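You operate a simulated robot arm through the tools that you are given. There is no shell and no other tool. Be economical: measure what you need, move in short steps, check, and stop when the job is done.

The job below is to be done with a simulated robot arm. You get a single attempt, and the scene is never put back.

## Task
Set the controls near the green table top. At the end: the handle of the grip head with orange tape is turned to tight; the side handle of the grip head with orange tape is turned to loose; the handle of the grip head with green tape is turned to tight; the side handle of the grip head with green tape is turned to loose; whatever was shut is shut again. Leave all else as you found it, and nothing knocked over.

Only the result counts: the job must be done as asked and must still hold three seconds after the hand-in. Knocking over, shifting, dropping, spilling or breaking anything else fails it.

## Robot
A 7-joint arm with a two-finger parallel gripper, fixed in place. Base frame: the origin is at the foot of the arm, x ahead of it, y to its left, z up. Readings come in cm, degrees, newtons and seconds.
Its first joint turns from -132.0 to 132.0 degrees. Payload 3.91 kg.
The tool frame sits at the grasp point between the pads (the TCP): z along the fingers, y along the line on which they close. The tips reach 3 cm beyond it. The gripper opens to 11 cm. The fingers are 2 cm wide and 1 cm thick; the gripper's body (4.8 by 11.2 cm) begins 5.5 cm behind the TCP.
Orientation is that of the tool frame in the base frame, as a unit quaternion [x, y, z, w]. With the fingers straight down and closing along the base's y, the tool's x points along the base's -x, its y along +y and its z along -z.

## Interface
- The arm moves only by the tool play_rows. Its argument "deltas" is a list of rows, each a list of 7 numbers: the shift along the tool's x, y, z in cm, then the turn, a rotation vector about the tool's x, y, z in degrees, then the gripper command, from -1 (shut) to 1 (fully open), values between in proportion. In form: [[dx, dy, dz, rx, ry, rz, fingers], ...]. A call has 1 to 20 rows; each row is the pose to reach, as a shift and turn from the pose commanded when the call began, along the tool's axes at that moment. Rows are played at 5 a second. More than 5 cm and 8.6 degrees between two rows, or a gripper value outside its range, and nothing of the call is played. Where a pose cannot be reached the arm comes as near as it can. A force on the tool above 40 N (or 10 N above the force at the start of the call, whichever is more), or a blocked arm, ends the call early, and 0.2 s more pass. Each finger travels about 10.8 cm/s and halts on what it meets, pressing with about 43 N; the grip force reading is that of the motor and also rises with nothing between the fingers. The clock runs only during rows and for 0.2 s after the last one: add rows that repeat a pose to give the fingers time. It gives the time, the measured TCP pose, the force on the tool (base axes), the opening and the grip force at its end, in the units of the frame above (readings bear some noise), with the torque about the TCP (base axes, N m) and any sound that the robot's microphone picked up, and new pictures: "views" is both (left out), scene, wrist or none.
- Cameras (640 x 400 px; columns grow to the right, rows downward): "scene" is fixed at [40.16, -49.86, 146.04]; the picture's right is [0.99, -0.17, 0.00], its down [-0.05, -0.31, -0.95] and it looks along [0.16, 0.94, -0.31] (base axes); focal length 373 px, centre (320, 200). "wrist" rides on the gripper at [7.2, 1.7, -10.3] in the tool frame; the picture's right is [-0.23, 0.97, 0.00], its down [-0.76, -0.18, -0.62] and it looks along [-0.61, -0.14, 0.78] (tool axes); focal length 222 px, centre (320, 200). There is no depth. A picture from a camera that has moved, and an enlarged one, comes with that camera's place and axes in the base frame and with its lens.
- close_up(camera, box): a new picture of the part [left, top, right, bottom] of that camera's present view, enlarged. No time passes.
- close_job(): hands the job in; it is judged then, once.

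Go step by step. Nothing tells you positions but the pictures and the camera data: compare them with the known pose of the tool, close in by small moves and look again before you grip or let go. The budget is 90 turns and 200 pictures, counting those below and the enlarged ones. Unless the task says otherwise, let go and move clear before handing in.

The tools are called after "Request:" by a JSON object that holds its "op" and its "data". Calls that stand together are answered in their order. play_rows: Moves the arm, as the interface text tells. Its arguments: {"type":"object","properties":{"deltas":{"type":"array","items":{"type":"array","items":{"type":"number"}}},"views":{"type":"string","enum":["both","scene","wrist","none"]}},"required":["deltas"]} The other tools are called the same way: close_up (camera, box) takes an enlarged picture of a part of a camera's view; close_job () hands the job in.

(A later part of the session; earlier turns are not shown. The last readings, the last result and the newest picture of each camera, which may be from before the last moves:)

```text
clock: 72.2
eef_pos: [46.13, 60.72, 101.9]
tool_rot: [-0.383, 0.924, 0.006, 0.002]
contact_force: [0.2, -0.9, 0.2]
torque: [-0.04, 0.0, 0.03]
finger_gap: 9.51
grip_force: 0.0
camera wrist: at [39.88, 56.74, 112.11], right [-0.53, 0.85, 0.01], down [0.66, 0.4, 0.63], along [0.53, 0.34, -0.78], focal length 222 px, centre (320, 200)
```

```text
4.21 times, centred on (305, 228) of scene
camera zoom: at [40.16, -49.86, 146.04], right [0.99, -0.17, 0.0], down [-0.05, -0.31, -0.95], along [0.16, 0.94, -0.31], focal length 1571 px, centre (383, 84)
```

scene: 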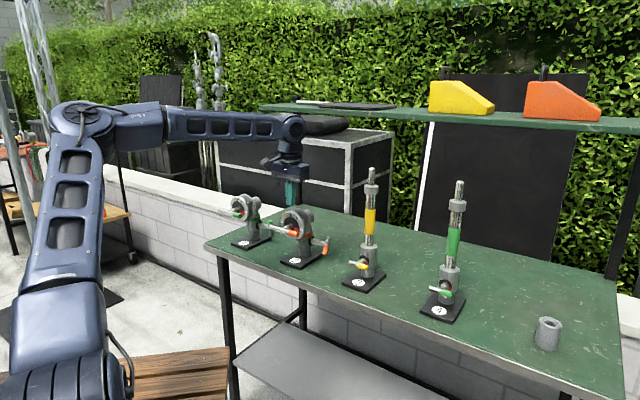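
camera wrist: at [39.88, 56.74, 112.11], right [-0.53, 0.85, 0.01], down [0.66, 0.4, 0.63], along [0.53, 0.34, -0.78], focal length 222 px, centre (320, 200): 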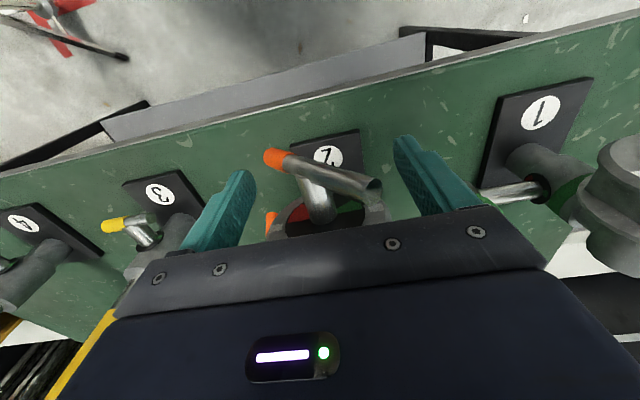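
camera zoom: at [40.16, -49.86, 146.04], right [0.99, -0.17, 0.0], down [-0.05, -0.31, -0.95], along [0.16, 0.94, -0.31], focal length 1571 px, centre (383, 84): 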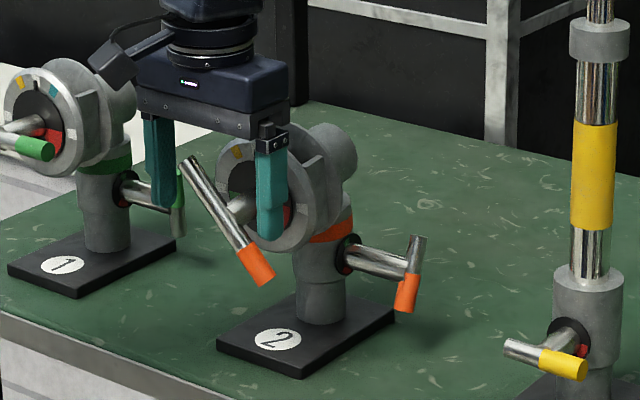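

Request:
{"op": "play_rows", "data": {"deltas": [[0.3, -0.3, 0, 0, 0, 0, 0.5], [0.3, -0.3, 0, 0, 0, 0, 0.3], [0.3, -0.3, 0, 0, 0, 0, 0.1], [0.3, -0.3, 0, 0, 0, 0, -0.1], [0.3, -0.3, 0, 0, 0, 0, -0.3], [0.3, -0.3, 0, 0, 0, 0, -0.5], [0.3, -0.3, 0, 0, 0, 0, -0.65], [0.3, -0.3, 0, 0, 0, 0, -0.8], [0.3, -0.3, 0, 0, 0, 0, -0.8]], "views": "wrist"}}

Request:
{"op": "close_up", "data": {"camera": "scene", "box": [245, 180, 365, 275]}}

```text
clock: 74.2
eef_pos: [46.08, 60.14, 101.84]
tool_rot: [-0.383, 0.924, 0.005, 0.002]
contact_force: [-0.8, -0.7, 0.6]
torque: [-0.02, 0.03, -0.01]
finger_gap: 2.12
grip_force: 42.7
camera wrist: at [39.82, 56.24, 112.05], right [-0.53, 0.85, 0.01], down [0.66, 0.4, 0.63], along [0.53, 0.34, -0.78], focal length 222 px, centre (320, 200)
```

wrist: 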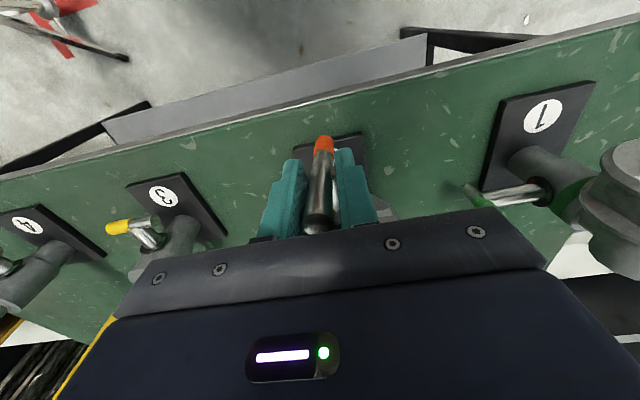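

```text
4.21 times, centred on (305, 228) of scene
camera zoom: at [40.16, -49.86, 146.04], right [0.99, -0.17, 0.0], down [-0.05, -0.31, -0.95], along [0.16, 0.94, -0.31], focal length 1571 px, centre (383, 84)
```

zoom: 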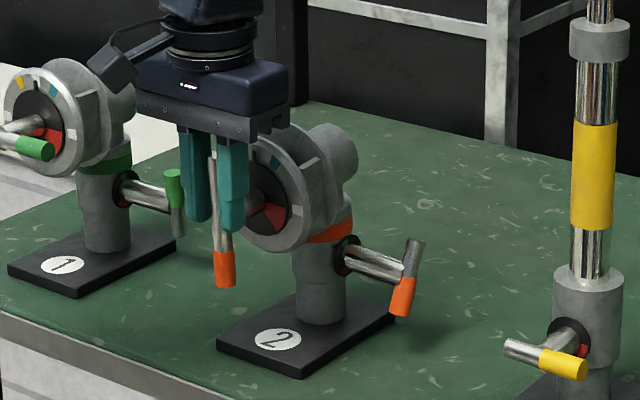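

The bar is upright and gripped. I'll roll the tool about the hub axis to carry it on clockwise.

Request:
{"op": "play_rows", "data": {"deltas": [[0, -0.16, 0.01, -7, 0, 0, -0.8], [0, -0.31, 0.04, -14, 0, 0, -0.8], [0, -0.47, 0.09, -21, 0, 0, -0.8], [0, -0.61, 0.15, -28, 0, 0, -0.8], [0, -0.75, 0.24, -35, 0, 0, -0.8], [0, -0.87, 0.33, -42, 0, 0, -0.8], [0, -0.98, 0.45, -49, 0, 0, -0.8]]}}

Request:
{"op": "close_up", "data": {"camera": "scene", "box": [245, 180, 365, 275]}}

```text
clock: 75.8
eef_pos: [47.01, 59.45, 101.34]
tool_rot: [-0.348, 0.838, 0.389, -0.157]
contact_force: [21.5, 15.0, -2.4]
torque: [0.35, -0.83, -0.97]
finger_gap: 2.12
grip_force: 42.8
camera wrist: at [46.58, 49.57, 109.15], right [-0.29, 0.6, 0.74], down [0.95, 0.12, 0.27], along [0.08, 0.79, -0.61], focal length 222 px, centre (320, 200)
```

scene: 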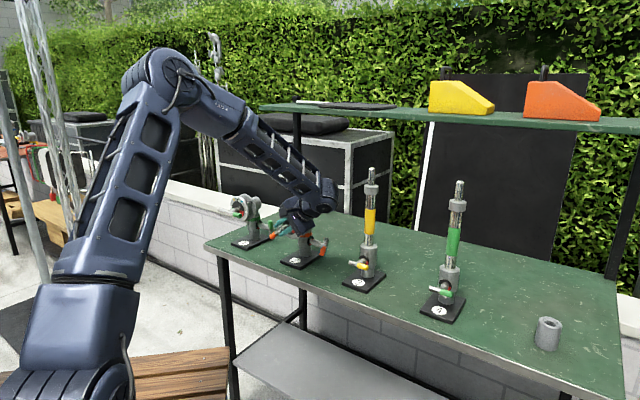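
wrist: 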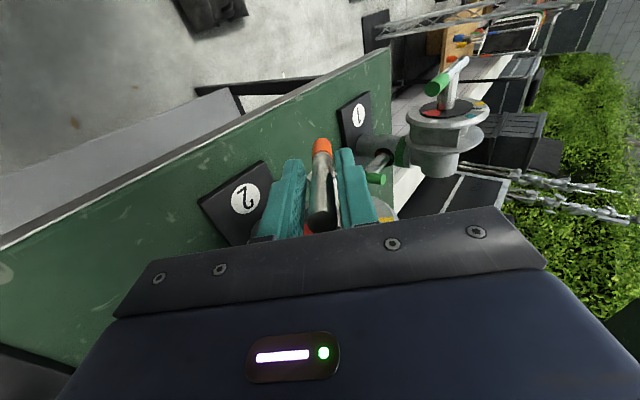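

```text
4.21 times, centred on (305, 228) of scene
camera zoom: at [40.16, -49.86, 146.04], right [0.99, -0.17, 0.0], down [-0.05, -0.31, -0.95], along [0.16, 0.94, -0.31], focal length 1571 px, centre (383, 84)
```

zoom: 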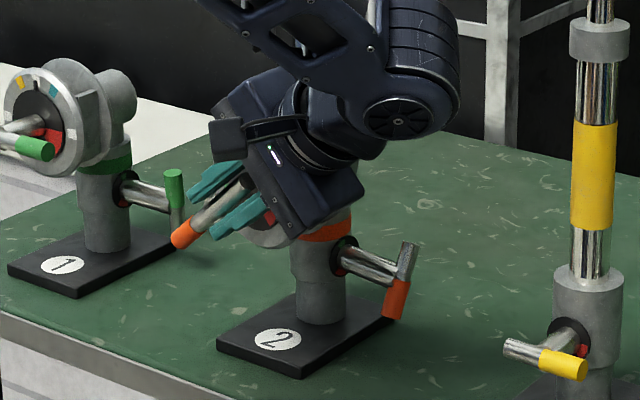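

The bar is carried to about 140°. There's some side load, so I'll open and back away inward and upward, then straighten up.

Request:
{"op": "play_rows", "data": {"deltas": [[0, -0.98, 0.45, 0, 0, 0, -0.4]], "views": "none"}}

```text
clock: 76.2
eef_pos: [46.9, 59.28, 100.38]
tool_rot: [-0.35, 0.837, 0.389, -0.158]
contact_force: [-0.5, 0.0, 0.8]
torque: [0.04, 0.0, -0.01]
finger_gap: 3.3
grip_force: 0.4
```

Request:
{"op": "play_rows", "data": {"deltas": [[0.3, 0.5, -0.5, 0, 0, 0, -0.2], [0.8, 0.5, -3, 0, 0, 0, -0.1], [1.5, 0.5, -7, 0, 0, 0, -0.1], [2, 2, -11, 0, 0, 0, -0.1], [2, 4, -12, 8, 0, 0, -0.5], [2, 6, -12, 16, 0, 0, -1], [2, 7, -12, 24, 0, 0, -1], [2, 7, -12, 32, 0, 0, -1], [2, 7, -12, 40, 0, 0, -1], [2, 7, -12, 48, 0, 0, -1]], "views": "wrist"}}

Request:
{"op": "close_up", "data": {"camera": "scene", "box": [220, 180, 340, 275]}}

```text
clock: 78.4
eef_pos: [48.79, 54.31, 113.44]
tool_rot: [-0.382, 0.924, 0.014, -0.001]
contact_force: [0.2, -0.8, -0.5]
torque: [0.05, 0.06, -0.01]
finger_gap: 0.0
grip_force: 37.6
camera wrist: at [42.68, 50.23, 123.67], right [-0.53, 0.85, 0.03], down [0.67, 0.4, 0.63], along [0.52, 0.35, -0.78], focal length 222 px, centre (320, 200)
```

wrist: 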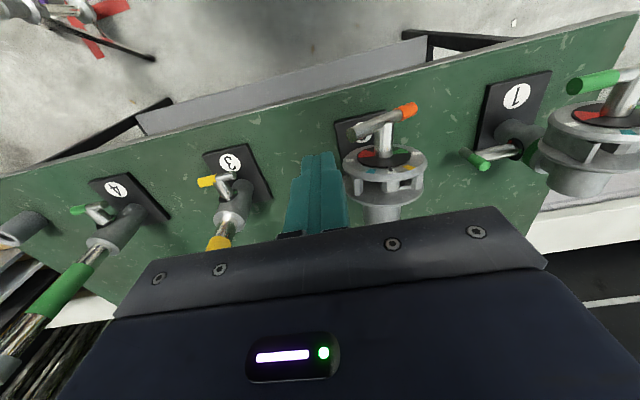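

```text
4.21 times, centred on (280, 228) of scene
camera zoom: at [40.16, -49.86, 146.04], right [0.99, -0.17, 0.0], down [-0.05, -0.31, -0.95], along [0.16, 0.94, -0.31], focal length 1571 px, centre (488, 84)
```

zoom: 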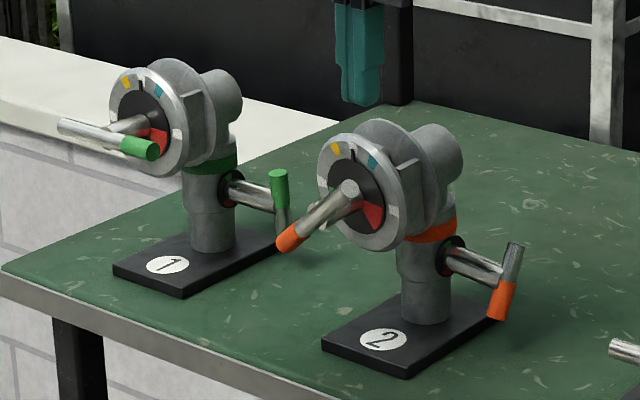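

The taped end is now lower-left and the bare end upper-right. I'll position above the bare end to press it straight down.

Request:
{"op": "play_rows", "data": {"deltas": [[-0.8, 1.9, 0, 0, 0, 0, -1], [-1.6, 3.7, 2, 0, 0, 0, -1], [-1.6, 3.7, 4.4, 0, 0, 0, -1]], "views": "none"}}

Request:
{"op": "close_up", "data": {"camera": "wrist", "box": [240, 60, 440, 220]}}

Request:
{"op": "close_up", "data": {"camera": "scene", "box": [260, 190, 340, 260]}}

```text
clock: 79.2
eef_pos: [47.27, 58.29, 109.01]
tool_rot: [-0.383, 0.924, 0.013, -0.001]
contact_force: [-0.1, -0.6, 0.7]
torque: [0.02, 0.02, -0.01]
finger_gap: 0.01
grip_force: 37.8
```

```text
2.50 times, centred on (340, 140) of wrist
camera zoom: at [41.09, 54.23, 119.26], right [-0.53, 0.85, 0.03], down [0.67, 0.4, 0.62], along [0.52, 0.35, -0.78], focal length 555 px, centre (270, 350)
```

zoom: 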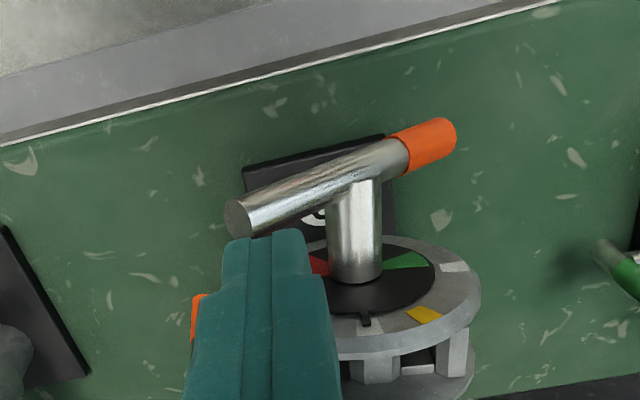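

```text
5.71 times, centred on (300, 225) of scene
camera zoom: at [40.16, -49.86, 146.04], right [0.99, -0.17, 0.0], down [-0.05, -0.31, -0.95], along [0.16, 0.94, -0.31], focal length 2132 px, centre (434, 57)
```

zoom: 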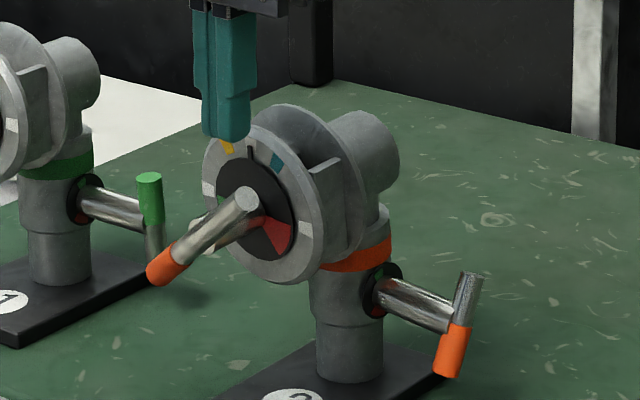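

The bare end is about 27° above horizontal, right under the finger. I'll press straight down until it meets its stop.

Request:
{"op": "play_rows", "data": {"deltas": [[-0.3, -0.2, 3, 0, 0, 0, -1], [-0.3, -0.3, 4, 0, 0, 0, -1], [-0.3, -0.4, 4.6, 0, 0, 0, -1], [-0.3, -0.5, 5, 0, 0, 0, -1], [-0.3, -0.5, 5.3, 0, 0, 0, -1], [-0.3, -0.5, 5.6, 0, 0, 0, -1]], "views": "none"}}

Request:
{"op": "close_up", "data": {"camera": "scene", "box": [260, 190, 340, 260]}}

```text
clock: 80.6
eef_pos: [47.79, 58.37, 103.48]
tool_rot: [-0.383, 0.924, 0.015, -0.001]
contact_force: [1.5, 1.6, 2.2]
torque: [0.01, -0.04, 0.01]
finger_gap: 0.0
grip_force: 37.1
```

```text
5.71 times, centred on (300, 225) of scene
camera zoom: at [40.16, -49.86, 146.04], right [0.99, -0.17, 0.0], down [-0.05, -0.31, -0.95], along [0.16, 0.94, -0.31], focal length 2132 px, centre (434, 57)
```

zoom: 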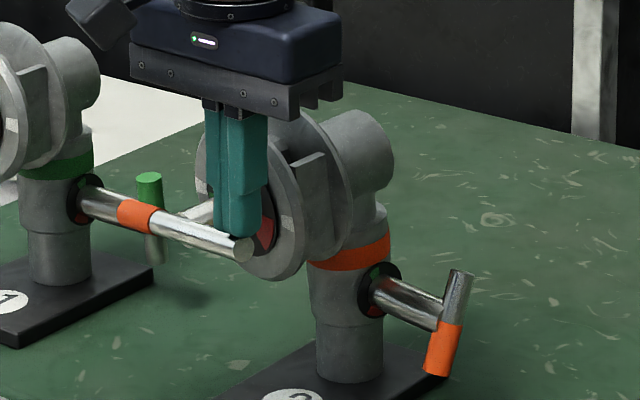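

The bar is about horizontal with the tape on the left. I'll press slightly more to seat it against the stop.

Request:
{"op": "play_rows", "data": {"deltas": [[0, -0.2, 0.3, 0, 0, 0, -1], [0, -0.2, 0.6, 0, 0, 0, -1], [0, -0.2, 0.9, 0, 0, 0, -1]], "views": "none"}}

Request:
{"op": "play_rows", "data": {"deltas": [[0.5, 0, -4, 0, 0, 0, -1], [1.5, 0, -8, 0, 0, 0, -1], [3, 0, -12, 0, 0, 0, -1]], "views": "none"}}

Request:
{"op": "close_up", "data": {"camera": "scene", "box": [220, 180, 340, 275]}}

Request:
{"op": "close_up", "data": {"camera": "wrist", "box": [240, 60, 440, 220]}}

```text
clock: 81.4
eef_pos: [47.9, 58.15, 102.64]
tool_rot: [-0.382, 0.924, 0.014, 0.0]
contact_force: [-3.6, -12.1, 31.0]
torque: [-0.35, 0.05, -0.05]
finger_gap: 0.01
grip_force: 37.7
```

```text
clock: 82.2
eef_pos: [45.75, 55.71, 114.58]
tool_rot: [-0.382, 0.924, 0.013, -0.002]
contact_force: [-0.4, -0.3, -0.1]
torque: [0.0, 0.0, -0.01]
finger_gap: 0.0
grip_force: 37.8
```

```text
4.21 times, centred on (280, 228) of scene
camera zoom: at [40.16, -49.86, 146.04], right [0.99, -0.17, 0.0], down [-0.05, -0.31, -0.95], along [0.16, 0.94, -0.31], focal length 1571 px, centre (488, 84)
```

zoom: 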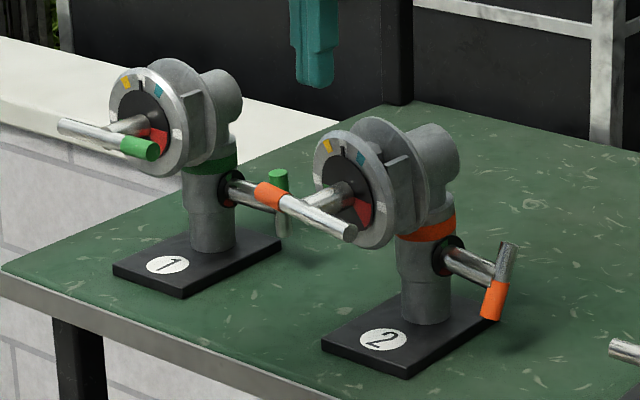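

```text
2.50 times, centred on (340, 140) of wrist
camera zoom: at [39.67, 51.59, 124.74], right [-0.53, 0.85, 0.03], down [0.67, 0.4, 0.62], along [0.52, 0.35, -0.78], focal length 555 px, centre (270, 350)
```

zoom: 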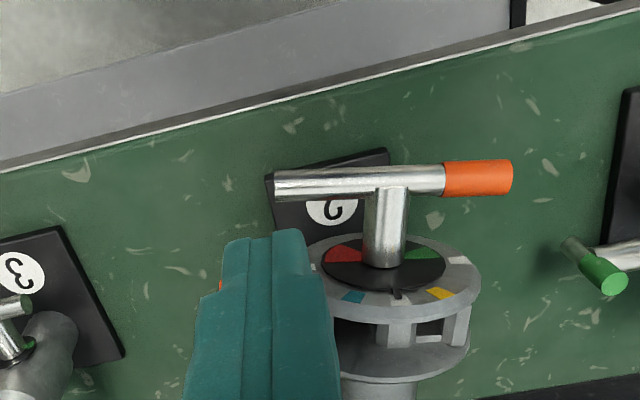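

Main handle 2 is on its stop (31 N) with the taped end left at green. The head sits about 12–15° too far clockwise in yaw, so I'll push it back from its left rim.

Request:
{"op": "play_rows", "data": {"deltas": [[-2.4, 2.7, 0, 0, 0, 0, -1], [-4.8, 5.4, 0, 0, 0, 0, -1], [-7.2, 8.1, 0, 0, 0, 0, -1], [-9.6, 10.8, 0, 0, 0, 0, -1], [-11.97, 13.4, 0, 0, 0, 0, -1], [-11.97, 13.4, 4, 0, 0, 0, -1], [-11.97, 13.4, 8, 0, 0, 0, -1], [-11.97, 13.4, 10.7, 0, 0, 0, -1], [-11.97, 12.4, 10.7, 0, 0, 0, -1], [-11.97, 11.4, 10.7, 0, 0, 0, -1], [-11.9, 10.6, 10.7, 0, 0, 0, -1], [-11.5, 10.1, 10.7, 0, 0, 0, -1]], "views": "none"}}

Request:
{"op": "close_up", "data": {"camera": "scene", "box": [220, 180, 340, 275]}}

```text
clock: 84.8
eef_pos: [46.8, 71.24, 104.15]
tool_rot: [-0.383, 0.924, 0.015, -0.001]
contact_force: [0.2, 0.3, -0.3]
torque: [-0.01, 0.01, 0.01]
finger_gap: 0.0
grip_force: 37.3
```

```text
4.21 times, centred on (280, 228) of scene
camera zoom: at [40.16, -49.86, 146.04], right [0.99, -0.17, 0.0], down [-0.05, -0.31, -0.95], along [0.16, 0.94, -0.31], focal length 1571 px, centre (488, 84)
```

zoom: 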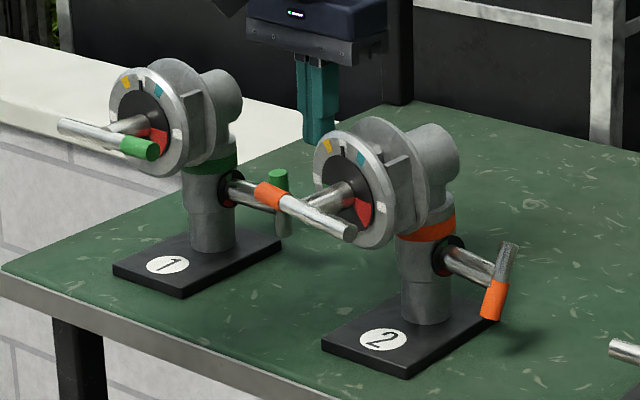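

Request:
{"op": "play_rows", "data": {"deltas": [[0.4, -0.35, 0, 0, 0, 0, -1], [0.8, -0.7, 0, 0, 0, 0, -1], [1.2, -1.0, 0, 0, 0, 0, -1], [1.5, -1.3, 0, 0, 0, 0, -1]], "views": "none"}}

Request:
{"op": "close_up", "data": {"camera": "scene", "box": [220, 180, 340, 275]}}

```text
clock: 85.8
eef_pos: [46.7, 69.28, 104.12]
tool_rot: [-0.382, 0.924, 0.014, -0.001]
contact_force: [6.8, 3.1, 4.1]
torque: [0.02, -0.19, 0.1]
finger_gap: 0.01
grip_force: 37.5
```

```text
4.21 times, centred on (280, 228) of scene
camera zoom: at [40.16, -49.86, 146.04], right [0.99, -0.17, 0.0], down [-0.05, -0.31, -0.95], along [0.16, 0.94, -0.31], focal length 1571 px, centre (488, 84)
```

zoom: 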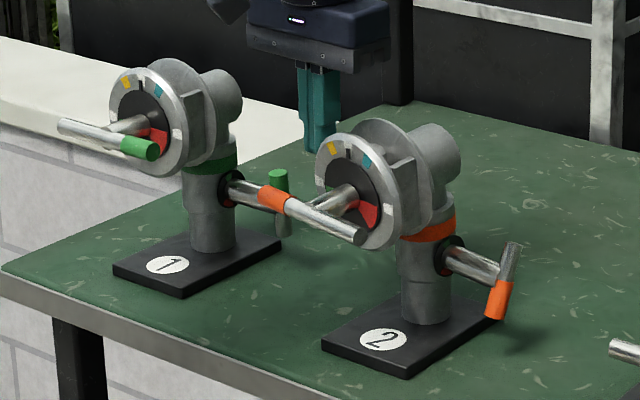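

Request:
{"op": "play_rows", "data": {"deltas": [[0.35, -0.35, 0, 0, 0, 0, -1], [0.7, -0.7, 0, 0, 0, 0, -1], [1.05, -1.05, 0, 0, 0, 0, -1]], "views": "none"}}

Request:
{"op": "close_up", "data": {"camera": "scene", "box": [220, 180, 340, 275]}}

```text
clock: 86.5
eef_pos: [46.83, 68.24, 104.22]
tool_rot: [-0.382, 0.924, 0.015, 0.001]
contact_force: [0.4, 0.7, -0.4]
torque: [0.0, 0.05, -0.02]
finger_gap: 0.0
grip_force: 38.4
stopped in row 3: the force on the tool passed its limit at 44 N (the readings are from after the stop); the commanded pose is now the measured one
```

```text
4.21 times, centred on (280, 228) of scene
camera zoom: at [40.16, -49.86, 146.04], right [0.99, -0.17, 0.0], down [-0.05, -0.31, -0.95], along [0.16, 0.94, -0.31], focal length 1571 px, centre (488, 84)
```

zoom: 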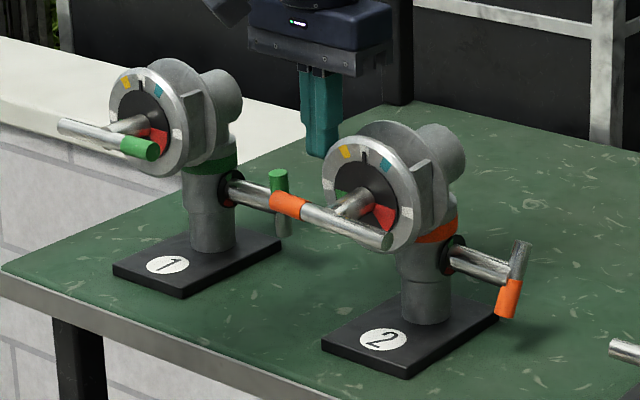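

Head 2 again faces as at the start. Next I'll finish its side handle with a squeeze. First I lift, cross over and turn so the fingers close along the dial axis above the side bar.

Request:
{"op": "play_rows", "data": {"deltas": [[0, 0.8, -3, 0, 0, 0, -1], [0, 0.8, -8, 0, 0, -7.5, -1], [0, 0.8, -13, 0, 0, -15, -1], [-0.7, -0.7, -13, 0, 0, -22.5, -0.5], [-1.4, -2.2, -13, 0, 0, -30, -0.1], [-2.2, -3.9, -13, 0, 0, -37.5, -0.1], [-3, -5.5, -13, 0, 0, -45, -0.1], [-3.7, -7.1, -13, 0, 0, -52.5, -0.1], [-4.5, -8.8, -13, 0, 0, -60, -0.1], [-5.2, -10.5, -13, 0, 0, -67.5, -0.1], [-5.9, -12.1, -13, 0, 0, -75, -0.1], [-6.5, -13.85, -13, 0, 0, -82.5, -0.1], [-6.5, -13.85, -11, 0, 0, -90, -0.1], [-6.5, -13.85, -7, 0, 0, -90, -0.1], [-6.5, -13.85, -3, 0, 0, -90, -0.1]], "views": "none"}}

Request:
{"op": "close_up", "data": {"camera": "wrist", "box": [200, 60, 440, 210]}}

Request:
{"op": "close_up", "data": {"camera": "scene", "box": [245, 180, 365, 275]}}

```text
clock: 89.7
eef_pos: [61.11, 62.66, 106.81]
tool_rot: [0.923, -0.384, -0.01, -0.011]
contact_force: [0.8, 0.0, -0.3]
torque: [0.01, -0.01, -0.01]
finger_gap: 4.96
grip_force: 0.1
```

```text
2.67 times, centred on (320, 135) of wrist
camera zoom: at [65.25, 56.27, 116.97], right [-0.85, -0.53, -0.01], down [-0.41, 0.65, 0.64], along [-0.33, 0.55, -0.76], focal length 592 px, centre (320, 373)
```

zoom: 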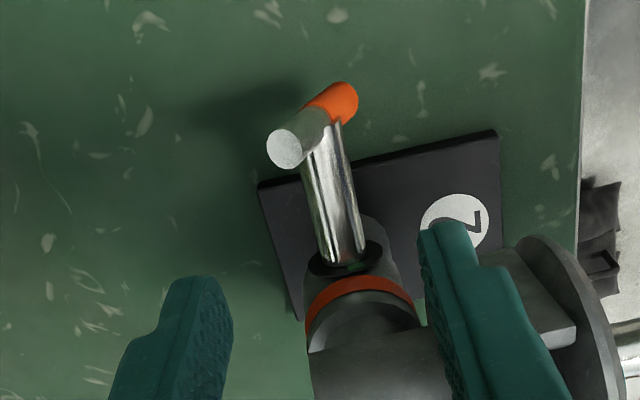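

```text
4.21 times, centred on (305, 228) of scene
camera zoom: at [40.16, -49.86, 146.04], right [0.99, -0.17, 0.0], down [-0.05, -0.31, -0.95], along [0.16, 0.94, -0.31], focal length 1571 px, centre (383, 84)
```

zoom: 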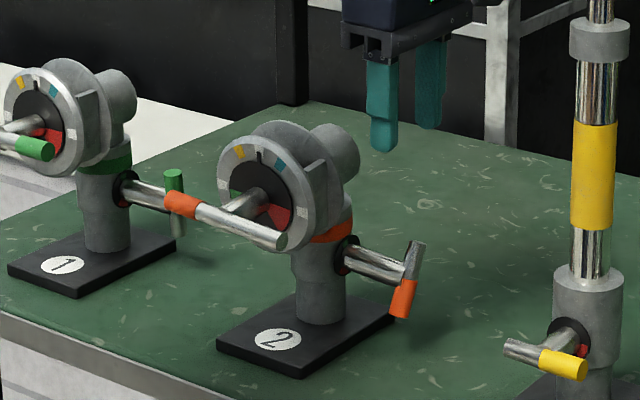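

The side bar leans about 25° with its centre near (61.6, 62.9, 92.4). I'll lean the hand slightly right to clear the ring, descend astride the bar and squeeze.

Request:
{"op": "play_rows", "data": {"deltas": [[0.3, -0.5, 2, 0, -6, 0, 0.1], [0.5, -0.5, 4, 0, -12, 0, 0.1], [0.5, -0.5, 7.5, 0, -12, 0, 0.1], [0.5, -0.5, 10, 0, -12, 0, 0.1], [0.5, -0.5, 11.8, 0, -12, 0, 0.1], [0.5, -0.5, 11.8, 0, -12, 0, -0.2], [0.5, -0.5, 11.8, 0, -12, 0, -0.4], [0.5, -0.5, 11.8, 0, -12, 0, -0.55], [0.5, -0.5, 11.8, 0, -12, 0, -0.7], [0.5, -0.5, 11.8, 0, -12, 0, -0.75]], "views": "none"}}

Request:
{"op": "close_up", "data": {"camera": "scene", "box": [245, 180, 365, 275]}}

```text
clock: 91.9
eef_pos: [61.92, 63.09, 95.23]
tool_rot: [0.917, -0.38, -0.106, -0.052]
contact_force: [0.4, 0.4, -0.1]
torque: [-0.09, -0.12, -0.03]
finger_gap: 2.07
grip_force: 43.4
```

```text
4.21 times, centred on (305, 228) of scene
camera zoom: at [40.16, -49.86, 146.04], right [0.99, -0.17, 0.0], down [-0.05, -0.31, -0.95], along [0.16, 0.94, -0.31], focal length 1571 px, centre (383, 84)
```

zoom: 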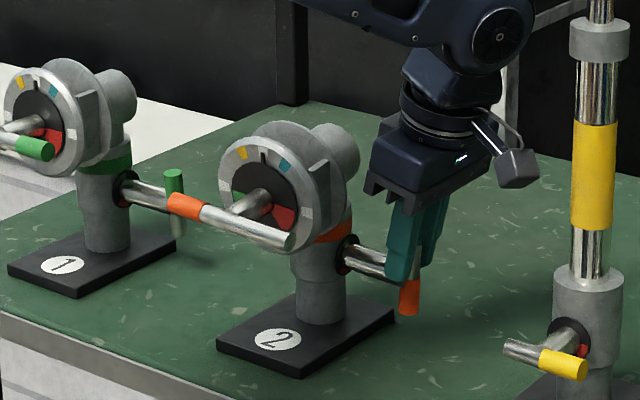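

The bar is squeezed vertical. I'll nudge a few degrees further to feel the stop.

Request:
{"op": "play_rows", "data": {"deltas": [[0, 0.16, 0, 3, 0, 0, -0.75], [0, 0.32, 0.02, 6, 0, 0, -0.75]], "views": "none"}}

```text
clock: 92.5
eef_pos: [61.64, 62.93, 95.13]
tool_rot: [0.913, -0.386, -0.085, -0.099]
contact_force: [-1.3, -8.6, 1.9]
torque: [-0.29, 0.17, 0.73]
finger_gap: 2.06
grip_force: 43.2
```

It resists, so it's at the stop. I'll release and retreat up along the tool axis, then straighten.

Request:
{"op": "play_rows", "data": {"deltas": [[0, -0.2, 0, 0, 0, 0, -0.3], [0, -0.2, 0, 0, 0, 0, 0.1], [0, -0.2, -4, 0, 0, 0, 0.1], [0, -0.2, -8, 0, 0, 0, 0.1], [0, -0.2, -12, 0, 0, 0, -0.3], [0, -0.2, -16, -3, 6, 0, -1], [0, -0.2, -20, -6, 12, 0, -1], [0, -0.2, -20, -6, 12, 0, -1]], "views": "none"}}

Request:
{"op": "close_up", "data": {"camera": "scene", "box": [220, 180, 340, 275]}}

Request:
{"op": "close_up", "data": {"camera": "wrist", "box": [0, 0, 640, 400]}}

```text
clock: 94.3
eef_pos: [63.35, 58.25, 114.41]
tool_rot: [0.921, -0.389, -0.01, -0.011]
contact_force: [-0.6, -0.1, 0.5]
torque: [-0.05, 0.03, 0.03]
finger_gap: 0.0
grip_force: 37.9
```

```text
4.21 times, centred on (280, 228) of scene
camera zoom: at [40.16, -49.86, 146.04], right [0.99, -0.17, 0.0], down [-0.05, -0.31, -0.95], along [0.16, 0.94, -0.31], focal length 1571 px, centre (488, 84)
```

zoom: 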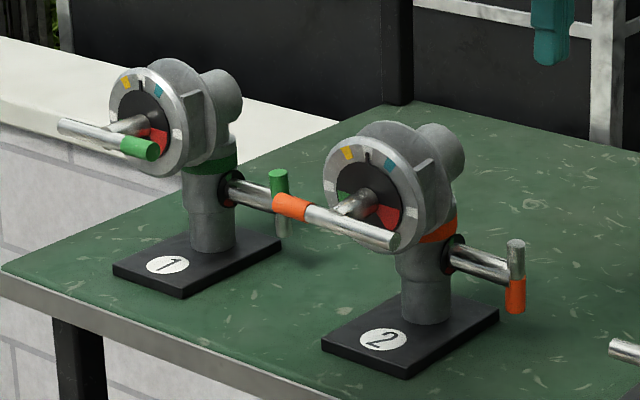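

```text
1.00 times, centred on (320, 200) of wrist (not enlarged: the box is as wide or as high as the picture)
camera zoom: at [67.31, 51.72, 124.48], right [-0.86, -0.52, -0.01], down [-0.4, 0.65, 0.64], along [-0.33, 0.55, -0.76], focal length 222 px, centre (320, 200)
```

zoom: 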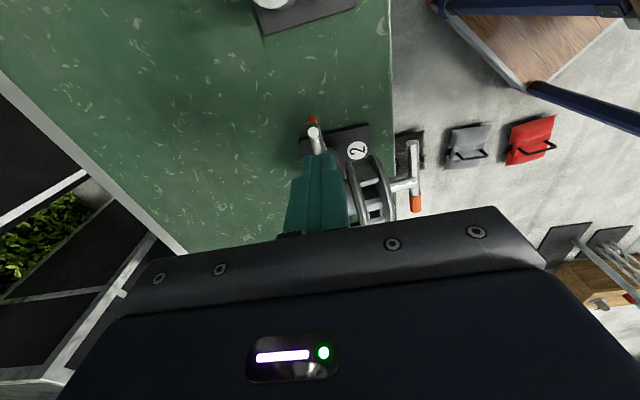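

Head 2 is done. Now head 1: main handle first, while its side handle still holds it firm. I'll move across at height with the hand turned.

Request:
{"op": "play_rows", "data": {"deltas": [[-1, 0.3, -3, 0, 0, 7.5, -1], [-4, 1.1, -4, 0, 0, 15, -1], [-7, 1.9, -4, 0, 0, 22.5, -1], [-10, 2.7, -4, 0, 0, 30, -1], [-13, 3.5, -4, 0, 0, 37.5, -1], [-16, 4.3, -4, 0, 0, 45, -1], [-19, 5.2, -4, 0, 0, 52.5, -1], [-22, 6, -4, 0, 0, 60, -1], [-25, 6.8, -4, 0, 0, 67.5, -1], [-28, 7.6, -4, 0, 0, 75, -1], [-31, 8.4, -4, 0, 0, 82.5, -1], [-34, 9.2, -4, 0, 0, 89, -1], [-34.6, 9.4, -3, 0, 0, 89, -1]]}}

Request:
{"op": "close_up", "data": {"camera": "wrist", "box": [220, 60, 460, 240]}}

Request:
{"op": "close_up", "data": {"camera": "scene", "box": [200, 170, 320, 265]}}

```text
clock: 97.1
eef_pos: [32.24, 74.49, 118.82]
tool_rot: [-0.392, 0.92, 0.015, 0.004]
contact_force: [-0.6, -2.3, 2.9]
torque: [0.18, -0.02, -0.03]
finger_gap: 0.0
grip_force: 38.0
out of reach, approached as far as the arm can: row 12, 13
camera wrist: at [26.14, 70.12, 128.95], right [-0.54, 0.84, 0.03], down [0.66, 0.41, 0.63], along [0.52, 0.36, -0.77], focal length 222 px, centre (320, 200)
```

scene: 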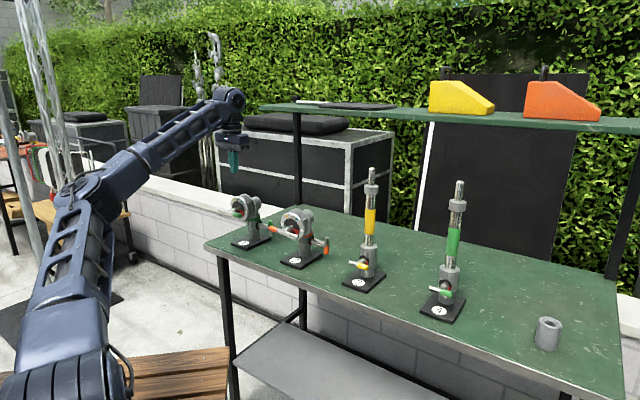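
wrist: 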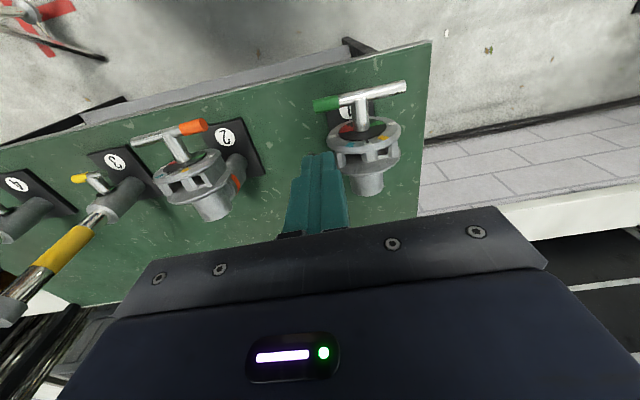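

```text
2.22 times, centred on (340, 150) of wrist
camera zoom: at [26.14, 70.12, 128.95], right [-0.54, 0.84, 0.03], down [0.66, 0.41, 0.63], along [0.52, 0.36, -0.77], focal length 494 px, centre (276, 311)
```

zoom: 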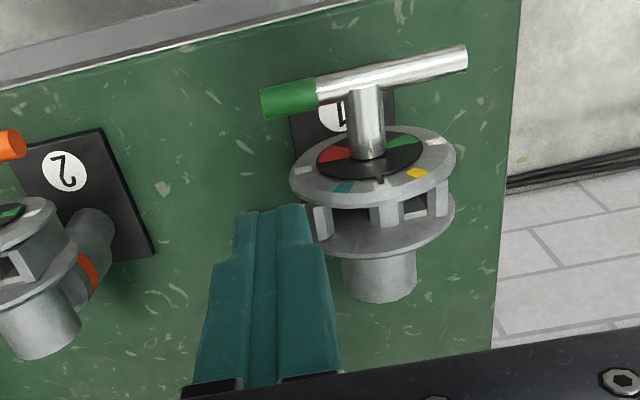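

```text
4.21 times, centred on (260, 218) of scene
camera zoom: at [40.16, -49.86, 146.04], right [0.99, -0.17, 0.0], down [-0.05, -0.31, -0.95], along [0.16, 0.94, -0.31], focal length 1571 px, centre (573, 126)
```

zoom: 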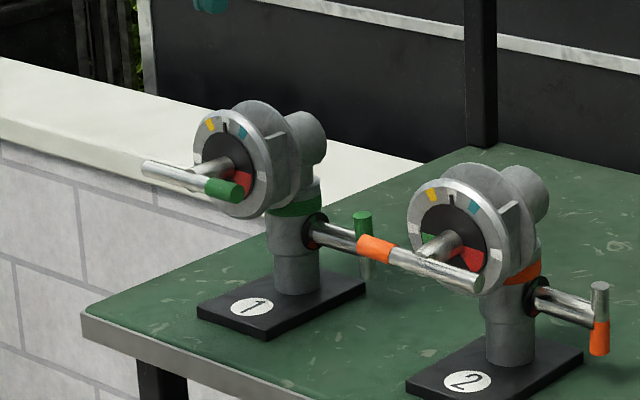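

Head 1's main bar is centred near (29.5, 78.6, 100) with the taped end to the right. I'll press that end down as before.

Request:
{"op": "play_rows", "data": {"deltas": [[-0.7, 0.6, 4.5, 0, 0, 0, -1], [-0.7, 0.6, 9, 0, 0, 0, -1], [-0.7, 0.6, 13, 0, 0, 0, -1], [-0.7, 0.6, 14.4, 0, 0, 0, -1], [-0.7, 0.6, 15.4, 0, 0, 0, -1], [-0.7, 0.6, 16.4, 0, 0, 0, -1], [-0.7, 0.5, 17.4, 0, 0, 0, -1], [-0.7, 0.4, 18.3, 0, 0, 0, -1], [-0.7, 0.2, 19.1, 0, 0, 0, -1]], "views": "none"}}

Request:
{"op": "close_up", "data": {"camera": "scene", "box": [200, 170, 320, 265]}}

```text
clock: 99.1
eef_pos: [32.41, 75.75, 99.32]
tool_rot: [-0.384, 0.923, 0.014, 0.001]
contact_force: [0.2, 0.9, 0.2]
torque: [0.01, 0.02, 0.03]
finger_gap: 0.0
grip_force: 37.5
out of reach, approached as far as the arm can: row 1
```

```text
4.21 times, centred on (260, 218) of scene
camera zoom: at [40.16, -49.86, 146.04], right [0.99, -0.17, 0.0], down [-0.05, -0.31, -0.95], along [0.16, 0.94, -0.31], focal length 1571 px, centre (573, 126)
```

zoom: 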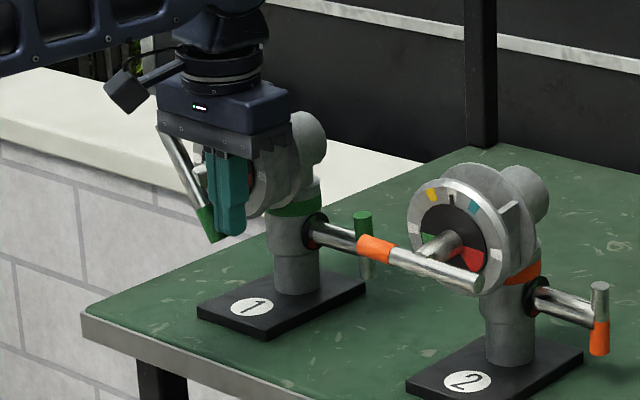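

That turned about 60° freely. Now I'll lift, go left of the bare end and push it over the top to the right and down.

Request:
{"op": "play_rows", "data": {"deltas": [[0, 0, -4, 0, 0, 0, -1], [0, 0, -8, 0, 0, 0, -1], [0.2, 0, -11.2, 0, 0, 0, -1], [0.2, 3.5, -11.2, 0, 0, 0, -1], [0.2, 7, -11.2, 0, 0, 0, -1], [0.2, 10.6, -11.2, 0, 0, 0, -1], [0.2, 10.6, -6.7, 0, 0, 0, -1], [0.2, 8.6, -6.7, 0, 0, 0, -1], [0.2, 7.1, -6.7, 0, 0, 0, -1], [0.2, 5.9, -6.9, 0, 0, 0, -1], [0.2, 4.7, -7.2, 0, 0, 0, -1], [0.2, 3.5, -7.2, 0, 0, 0, -1], [0.2, 2.5, -6.8, 0, 0, 0, -1], [0.2, 1.7, -6.2, 0, 0, 0, -1]], "views": "none"}}

Request:
{"op": "close_up", "data": {"camera": "scene", "box": [200, 170, 320, 265]}}

```text
clock: 102.1
eef_pos: [31.12, 75.78, 107.26]
tool_rot: [-0.388, 0.921, 0.014, 0.001]
contact_force: [-0.2, -0.1, -0.1]
torque: [-0.04, -0.01, -0.02]
finger_gap: 0.02
grip_force: 37.9
out of reach, approached as far as the arm can: row 4, 5, 6, 7, 8, 9, 10, 11, 12, 13, 14
```

```text
4.21 times, centred on (260, 218) of scene
camera zoom: at [40.16, -49.86, 146.04], right [0.99, -0.17, 0.0], down [-0.05, -0.31, -0.95], along [0.16, 0.94, -0.31], focal length 1571 px, centre (573, 126)
```

zoom: 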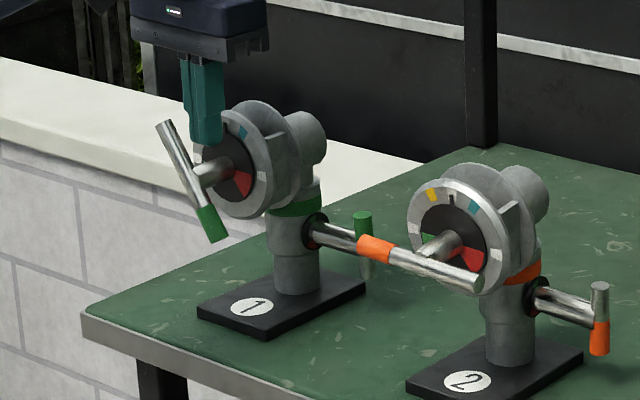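

The reach limit comes from the wrist's roll here. I'll turn the hand 90° the other way (its body stays above the ring) and go left of the bare end.

Request:
{"op": "play_rows", "data": {"deltas": [[0, 0, -3, 0, 0, -8, -1], [0, 0, -5, 0, 0, -16, -1], [0, 0, -5, 0, 0, -24, -1], [0, 0, -5, 0, 0, -32, -1], [0, 0.5, -5, 0, 0, -40, -1], [-0.1, 1.5, -5, 0, 0, -48, -1], [-0.2, 3, -5, 0, 0, -56, -1], [-0.4, 4.5, -5, 0, 0, -64, -1], [-0.5, 6, -5, 0, 0, -72, -1], [-0.6, 7.5, -5, 0, 0, -80, -1], [-0.7, 8.7, -5, 0, 0, -88, -1], [-0.8, 9.6, -5, 0, 0, -89, -1], [-0.8, 9.6, -1.5, 0, 0, -89, -1], [-0.8, 9.6, 1.3, 0, 0, -89, -1]], "views": "wrist"}}

Request:
{"op": "close_up", "data": {"camera": "scene", "box": [200, 170, 320, 265]}}

```text
clock: 105.1
eef_pos: [24.98, 83.11, 106.33]
tool_rot: [0.921, -0.389, -0.009, -0.011]
contact_force: [0.5, -0.9, 0.4]
torque: [0.03, 0.02, -0.02]
finger_gap: 0.02
grip_force: 37.7
camera wrist: at [28.92, 76.55, 116.35], right [-0.86, -0.52, -0.01], down [-0.4, 0.65, 0.65], along [-0.33, 0.55, -0.76], focal length 222 px, centre (320, 200)
```

wrist: 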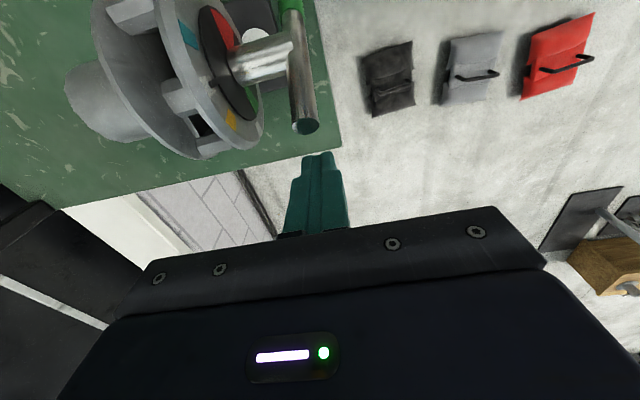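

```text
4.21 times, centred on (260, 218) of scene
camera zoom: at [40.16, -49.86, 146.04], right [0.99, -0.17, 0.0], down [-0.05, -0.31, -0.95], along [0.16, 0.94, -0.31], focal length 1571 px, centre (573, 126)
```

zoom: 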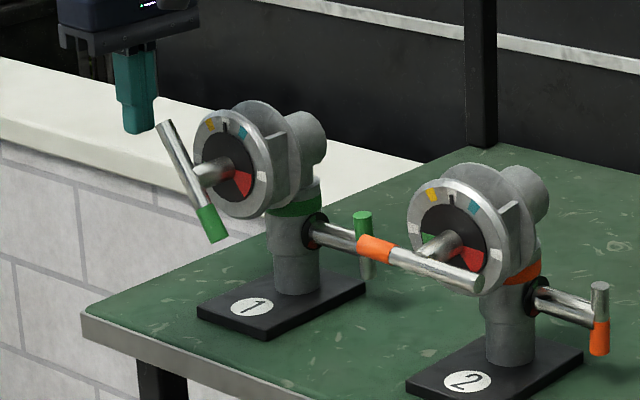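

Well aligned beside the bare end. Pushing it right over the top and down.

Request:
{"op": "play_rows", "data": {"deltas": [[1.5, 0, 0, 0, 0, 0, -1], [2.5, 0, 0, 0, 0, 0, -1], [3.5, 0, 0, 0, 0, 0, -1], [4.6, 0, -0.2, 0, 0, 0, -1], [5.8, 0, -0.4, 0, 0, 0, -1], [7, 0, -0.4, 0, 0, 0, -1], [8, 0, 0, 0, 0, 0, -1], [8.8, 0, 0.6, 0, 0, 0, -1], [9.6, 0, 1.2, 0, 0, 0, -1], [10.4, 0, 1.8, 0, 0, 0, -1]], "views": "none"}}

Request:
{"op": "close_up", "data": {"camera": "scene", "box": [200, 170, 320, 265]}}

```text
clock: 107.3
eef_pos: [32.1, 75.71, 104.12]
tool_rot: [0.921, -0.389, -0.009, -0.01]
contact_force: [-1.2, 0.6, 1.0]
torque: [-0.01, -0.01, -0.02]
finger_gap: 0.01
grip_force: 37.6
```

```text
4.21 times, centred on (260, 218) of scene
camera zoom: at [40.16, -49.86, 146.04], right [0.99, -0.17, 0.0], down [-0.05, -0.31, -0.95], along [0.16, 0.94, -0.31], focal length 1571 px, centre (573, 126)
```

zoom: 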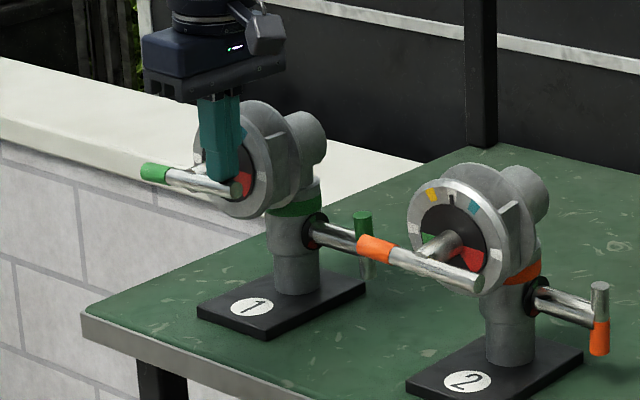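

Excellent: the main bar of head 1 has swung over, with its green tape now on the left. I'll press down to seat it, then lift off.

Request:
{"op": "play_rows", "data": {"deltas": [[0.1, 0, 0.4, 0, 0, 0, -1], [0.1, 0, 0.8, 0, 0, 0, -1], [0.1, 0, 1.1, 0, 0, 0, -1], [0.1, 0, 1.4, 0, 0, 0, -1], [0.1, 0, 1.7, 0, 0, 0, -1]], "views": "none"}}

Request:
{"op": "close_up", "data": {"camera": "scene", "box": [200, 170, 320, 265]}}

```text
clock: 108.0
eef_pos: [32.28, 75.81, 103.8]
tool_rot: [0.922, -0.388, -0.01, -0.013]
contact_force: [-0.5, -0.2, 13.0]
torque: [-0.07, -0.03, -0.09]
finger_gap: 0.02
grip_force: 37.3
stopped in row 3: the force on the tool passed its limit at 46 N (the readings are from after the stop); the commanded pose is now the measured one
```

```text
4.21 times, centred on (260, 218) of scene
camera zoom: at [40.16, -49.86, 146.04], right [0.99, -0.17, 0.0], down [-0.05, -0.31, -0.95], along [0.16, 0.94, -0.31], focal length 1571 px, centre (573, 126)
```

zoom: 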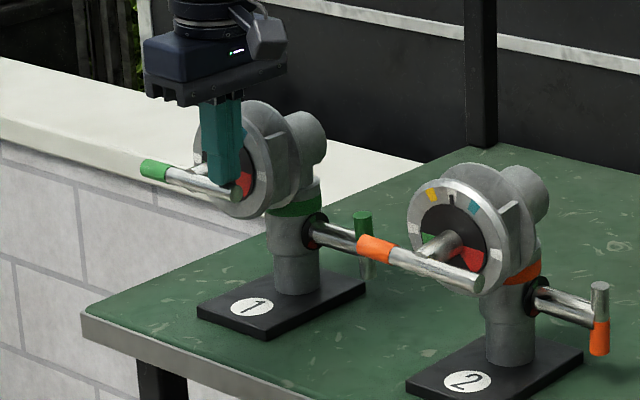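

Main handle 1 is on its stop (46 N). Now its side handle: I'll lift and cross over to hover behind the side bar of head 1.

Request:
{"op": "play_rows", "data": {"deltas": [[0, 0, -4, 0, 0, 0, -1], [0, 0, -8.5, 0, 0, 0, -1], [1, -3, -9, 0, 0, 0, -1], [2, -6, -9, 0, 0, 0, -1], [3, -9, -9, 0, 0, 0, -1], [4, -12, -9, 0, 0, 0, -1], [4.85, -15.1, -8, 0, 0, 0, -1], [4.85, -15.1, -5, 0, 0, 0, -1]], "views": "none"}}

Request:
{"op": "close_up", "data": {"camera": "wrist", "box": [200, 60, 440, 210]}}

Request:
{"op": "close_up", "data": {"camera": "scene", "box": [200, 170, 320, 265]}}

```text
clock: 109.8
eef_pos: [46.57, 82.61, 109.1]
tool_rot: [0.921, -0.389, -0.011, -0.014]
contact_force: [0.1, 0.0, 0.5]
torque: [0.02, 0.01, 0.03]
finger_gap: 0.01
grip_force: 37.6
```

```text
2.67 times, centred on (320, 135) of wrist
camera zoom: at [50.62, 75.99, 119.12], right [-0.86, -0.52, -0.01], down [-0.4, 0.65, 0.65], along [-0.33, 0.56, -0.76], focal length 592 px, centre (320, 373)
```

zoom: 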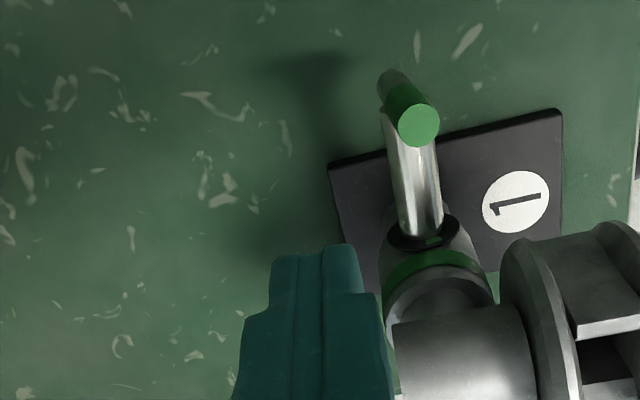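

```text
4.21 times, centred on (260, 218) of scene
camera zoom: at [40.16, -49.86, 146.04], right [0.99, -0.17, 0.0], down [-0.05, -0.31, -0.95], along [0.16, 0.94, -0.31], focal length 1571 px, centre (573, 126)
```

zoom: 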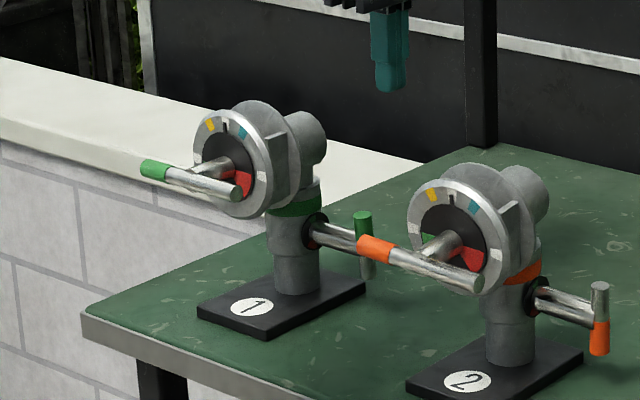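

The top of side bar 1 is at (43.5, 80.7, 95.4). I'll descend behind it with the hand leaning right (clear of the ring), then push it forward and down.

Request:
{"op": "play_rows", "data": {"deltas": [[0, 0, 3, 0, -6, 0, -1], [0, 0, 6, 0, -12, 0, -1], [0, 0, 10, 0, -12, 0, -1], [0, 0, 12.3, 0, -12, 0, -1], [0, 1.3, 12.3, 0, -12, 0, -1], [0, 2.1, 12.3, 0, -12, 0, -1], [0, 3, 12.1, 0, -12, 0, -1], [0, 3.9, 11.9, 0, -12, 0, -1], [0, 4.6, 11.9, 0, -12, 0, -1], [0, 5.3, 12, 0, -12, 0, -1], [0, 5.9, 12.3, 0, -12, 0, -1], [0, 6.5, 12.6, 0, -12, 0, -1], [0, 6.5, 13.1, 0, -12, 0, -1]], "views": "none"}}

Request:
{"op": "close_up", "data": {"camera": "scene", "box": [200, 170, 320, 265]}}

```text
clock: 112.6
eef_pos: [41.56, 78.56, 95.69]
tool_rot: [0.915, -0.384, -0.107, -0.053]
contact_force: [-0.7, -1.6, 2.3]
torque: [-0.06, 0.04, -0.01]
finger_gap: 0.01
grip_force: 37.6
```

```text
4.21 times, centred on (260, 218) of scene
camera zoom: at [40.16, -49.86, 146.04], right [0.99, -0.17, 0.0], down [-0.05, -0.31, -0.95], along [0.16, 0.94, -0.31], focal length 1571 px, centre (573, 126)
```

zoom: 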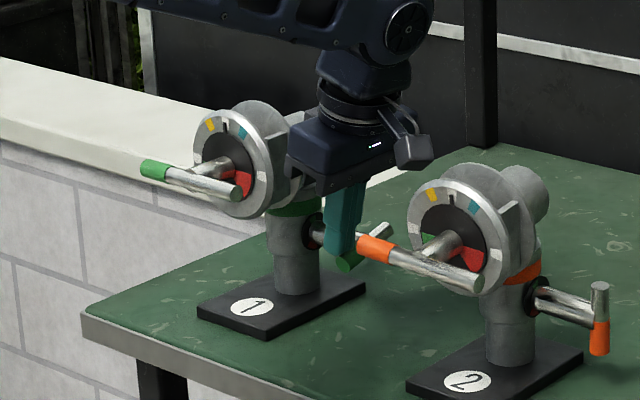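

It's past 90°. I'll continue straight down with a small shift right.

Request:
{"op": "play_rows", "data": {"deltas": [[0.6, 0.1, 0, 0, 0, 0, -1], [0.73, 0.1, 0.56, 0, 0, 0, -1], [0.88, 0.1, 1.24, 0, 0, 0, -1], [1.02, 0.1, 1.93, 0, 0, 0, -1], [1.15, 0, 2.5, 0, 0, 0, -1]], "views": "none"}}

Request:
{"op": "close_up", "data": {"camera": "scene", "box": [200, 170, 320, 265]}}

```text
clock: 113.8
eef_pos: [42.16, 78.33, 92.92]
tool_rot: [0.915, -0.385, -0.107, -0.053]
contact_force: [-2.6, -1.4, 1.9]
torque: [-0.13, -0.34, -0.21]
finger_gap: 0.0
grip_force: 38.2
```

```text
4.21 times, centred on (260, 218) of scene
camera zoom: at [40.16, -49.86, 146.04], right [0.99, -0.17, 0.0], down [-0.05, -0.31, -0.95], along [0.16, 0.94, -0.31], focal length 1571 px, centre (573, 126)
```

zoom: 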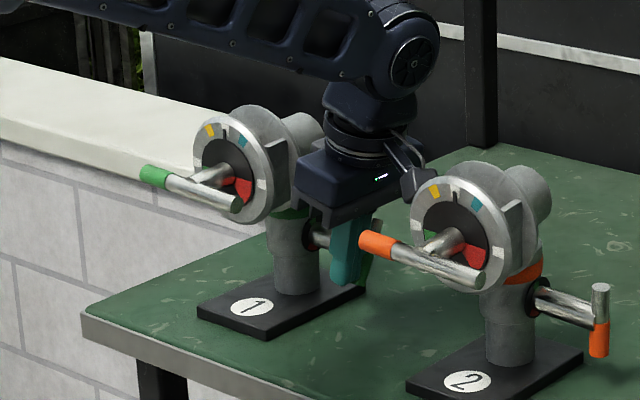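

Side handle 1 is around 150°. The camera housing is close to head 2, so I'll retreat straight up.

Request:
{"op": "play_rows", "data": {"deltas": [[-0.4, 0.1, -0.9, 0, 0, 0, -1], [-1, 0.1, -3.5, 0, 0, 0, -1], [-1.7, 0.1, -7.5, 0, 0, 0, -1], [-2.5, 0.1, -12, 0, 0, 0, -1], [-3, 0.1, -14.5, 0, 6, 0, -1], [-3, 0.1, -14.5, 0, 12, 0, -1]], "views": "none"}}

Request:
{"op": "close_up", "data": {"camera": "scene", "box": [200, 170, 320, 265]}}

Request:
{"op": "close_up", "data": {"camera": "wrist", "box": [200, 60, 440, 210]}}

```text
clock: 115.2
eef_pos: [42.39, 77.48, 107.73]
tool_rot: [0.921, -0.389, -0.01, -0.014]
contact_force: [0.0, -0.2, 0.3]
torque: [0.01, 0.04, -0.01]
finger_gap: 0.0
grip_force: 38.2
```

```text
4.21 times, centred on (260, 218) of scene
camera zoom: at [40.16, -49.86, 146.04], right [0.99, -0.17, 0.0], down [-0.05, -0.31, -0.95], along [0.16, 0.94, -0.31], focal length 1571 px, centre (573, 126)
```

zoom: 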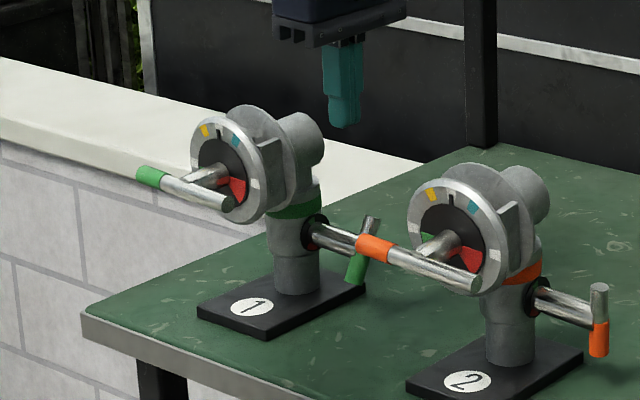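

```text
2.67 times, centred on (320, 135) of wrist
camera zoom: at [46.36, 70.93, 117.76], right [-0.86, -0.52, -0.01], down [-0.4, 0.65, 0.65], along [-0.33, 0.56, -0.76], focal length 592 px, centre (320, 373)
```

zoom: 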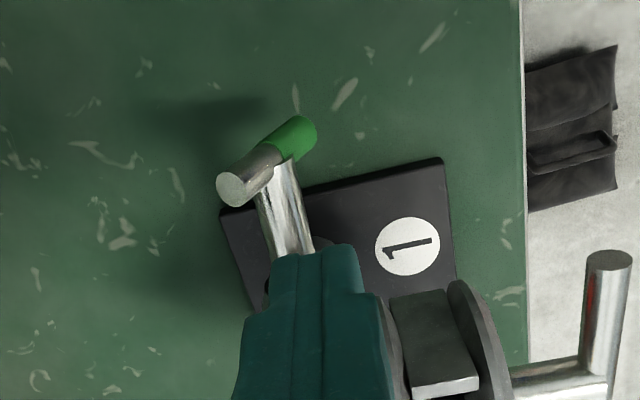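

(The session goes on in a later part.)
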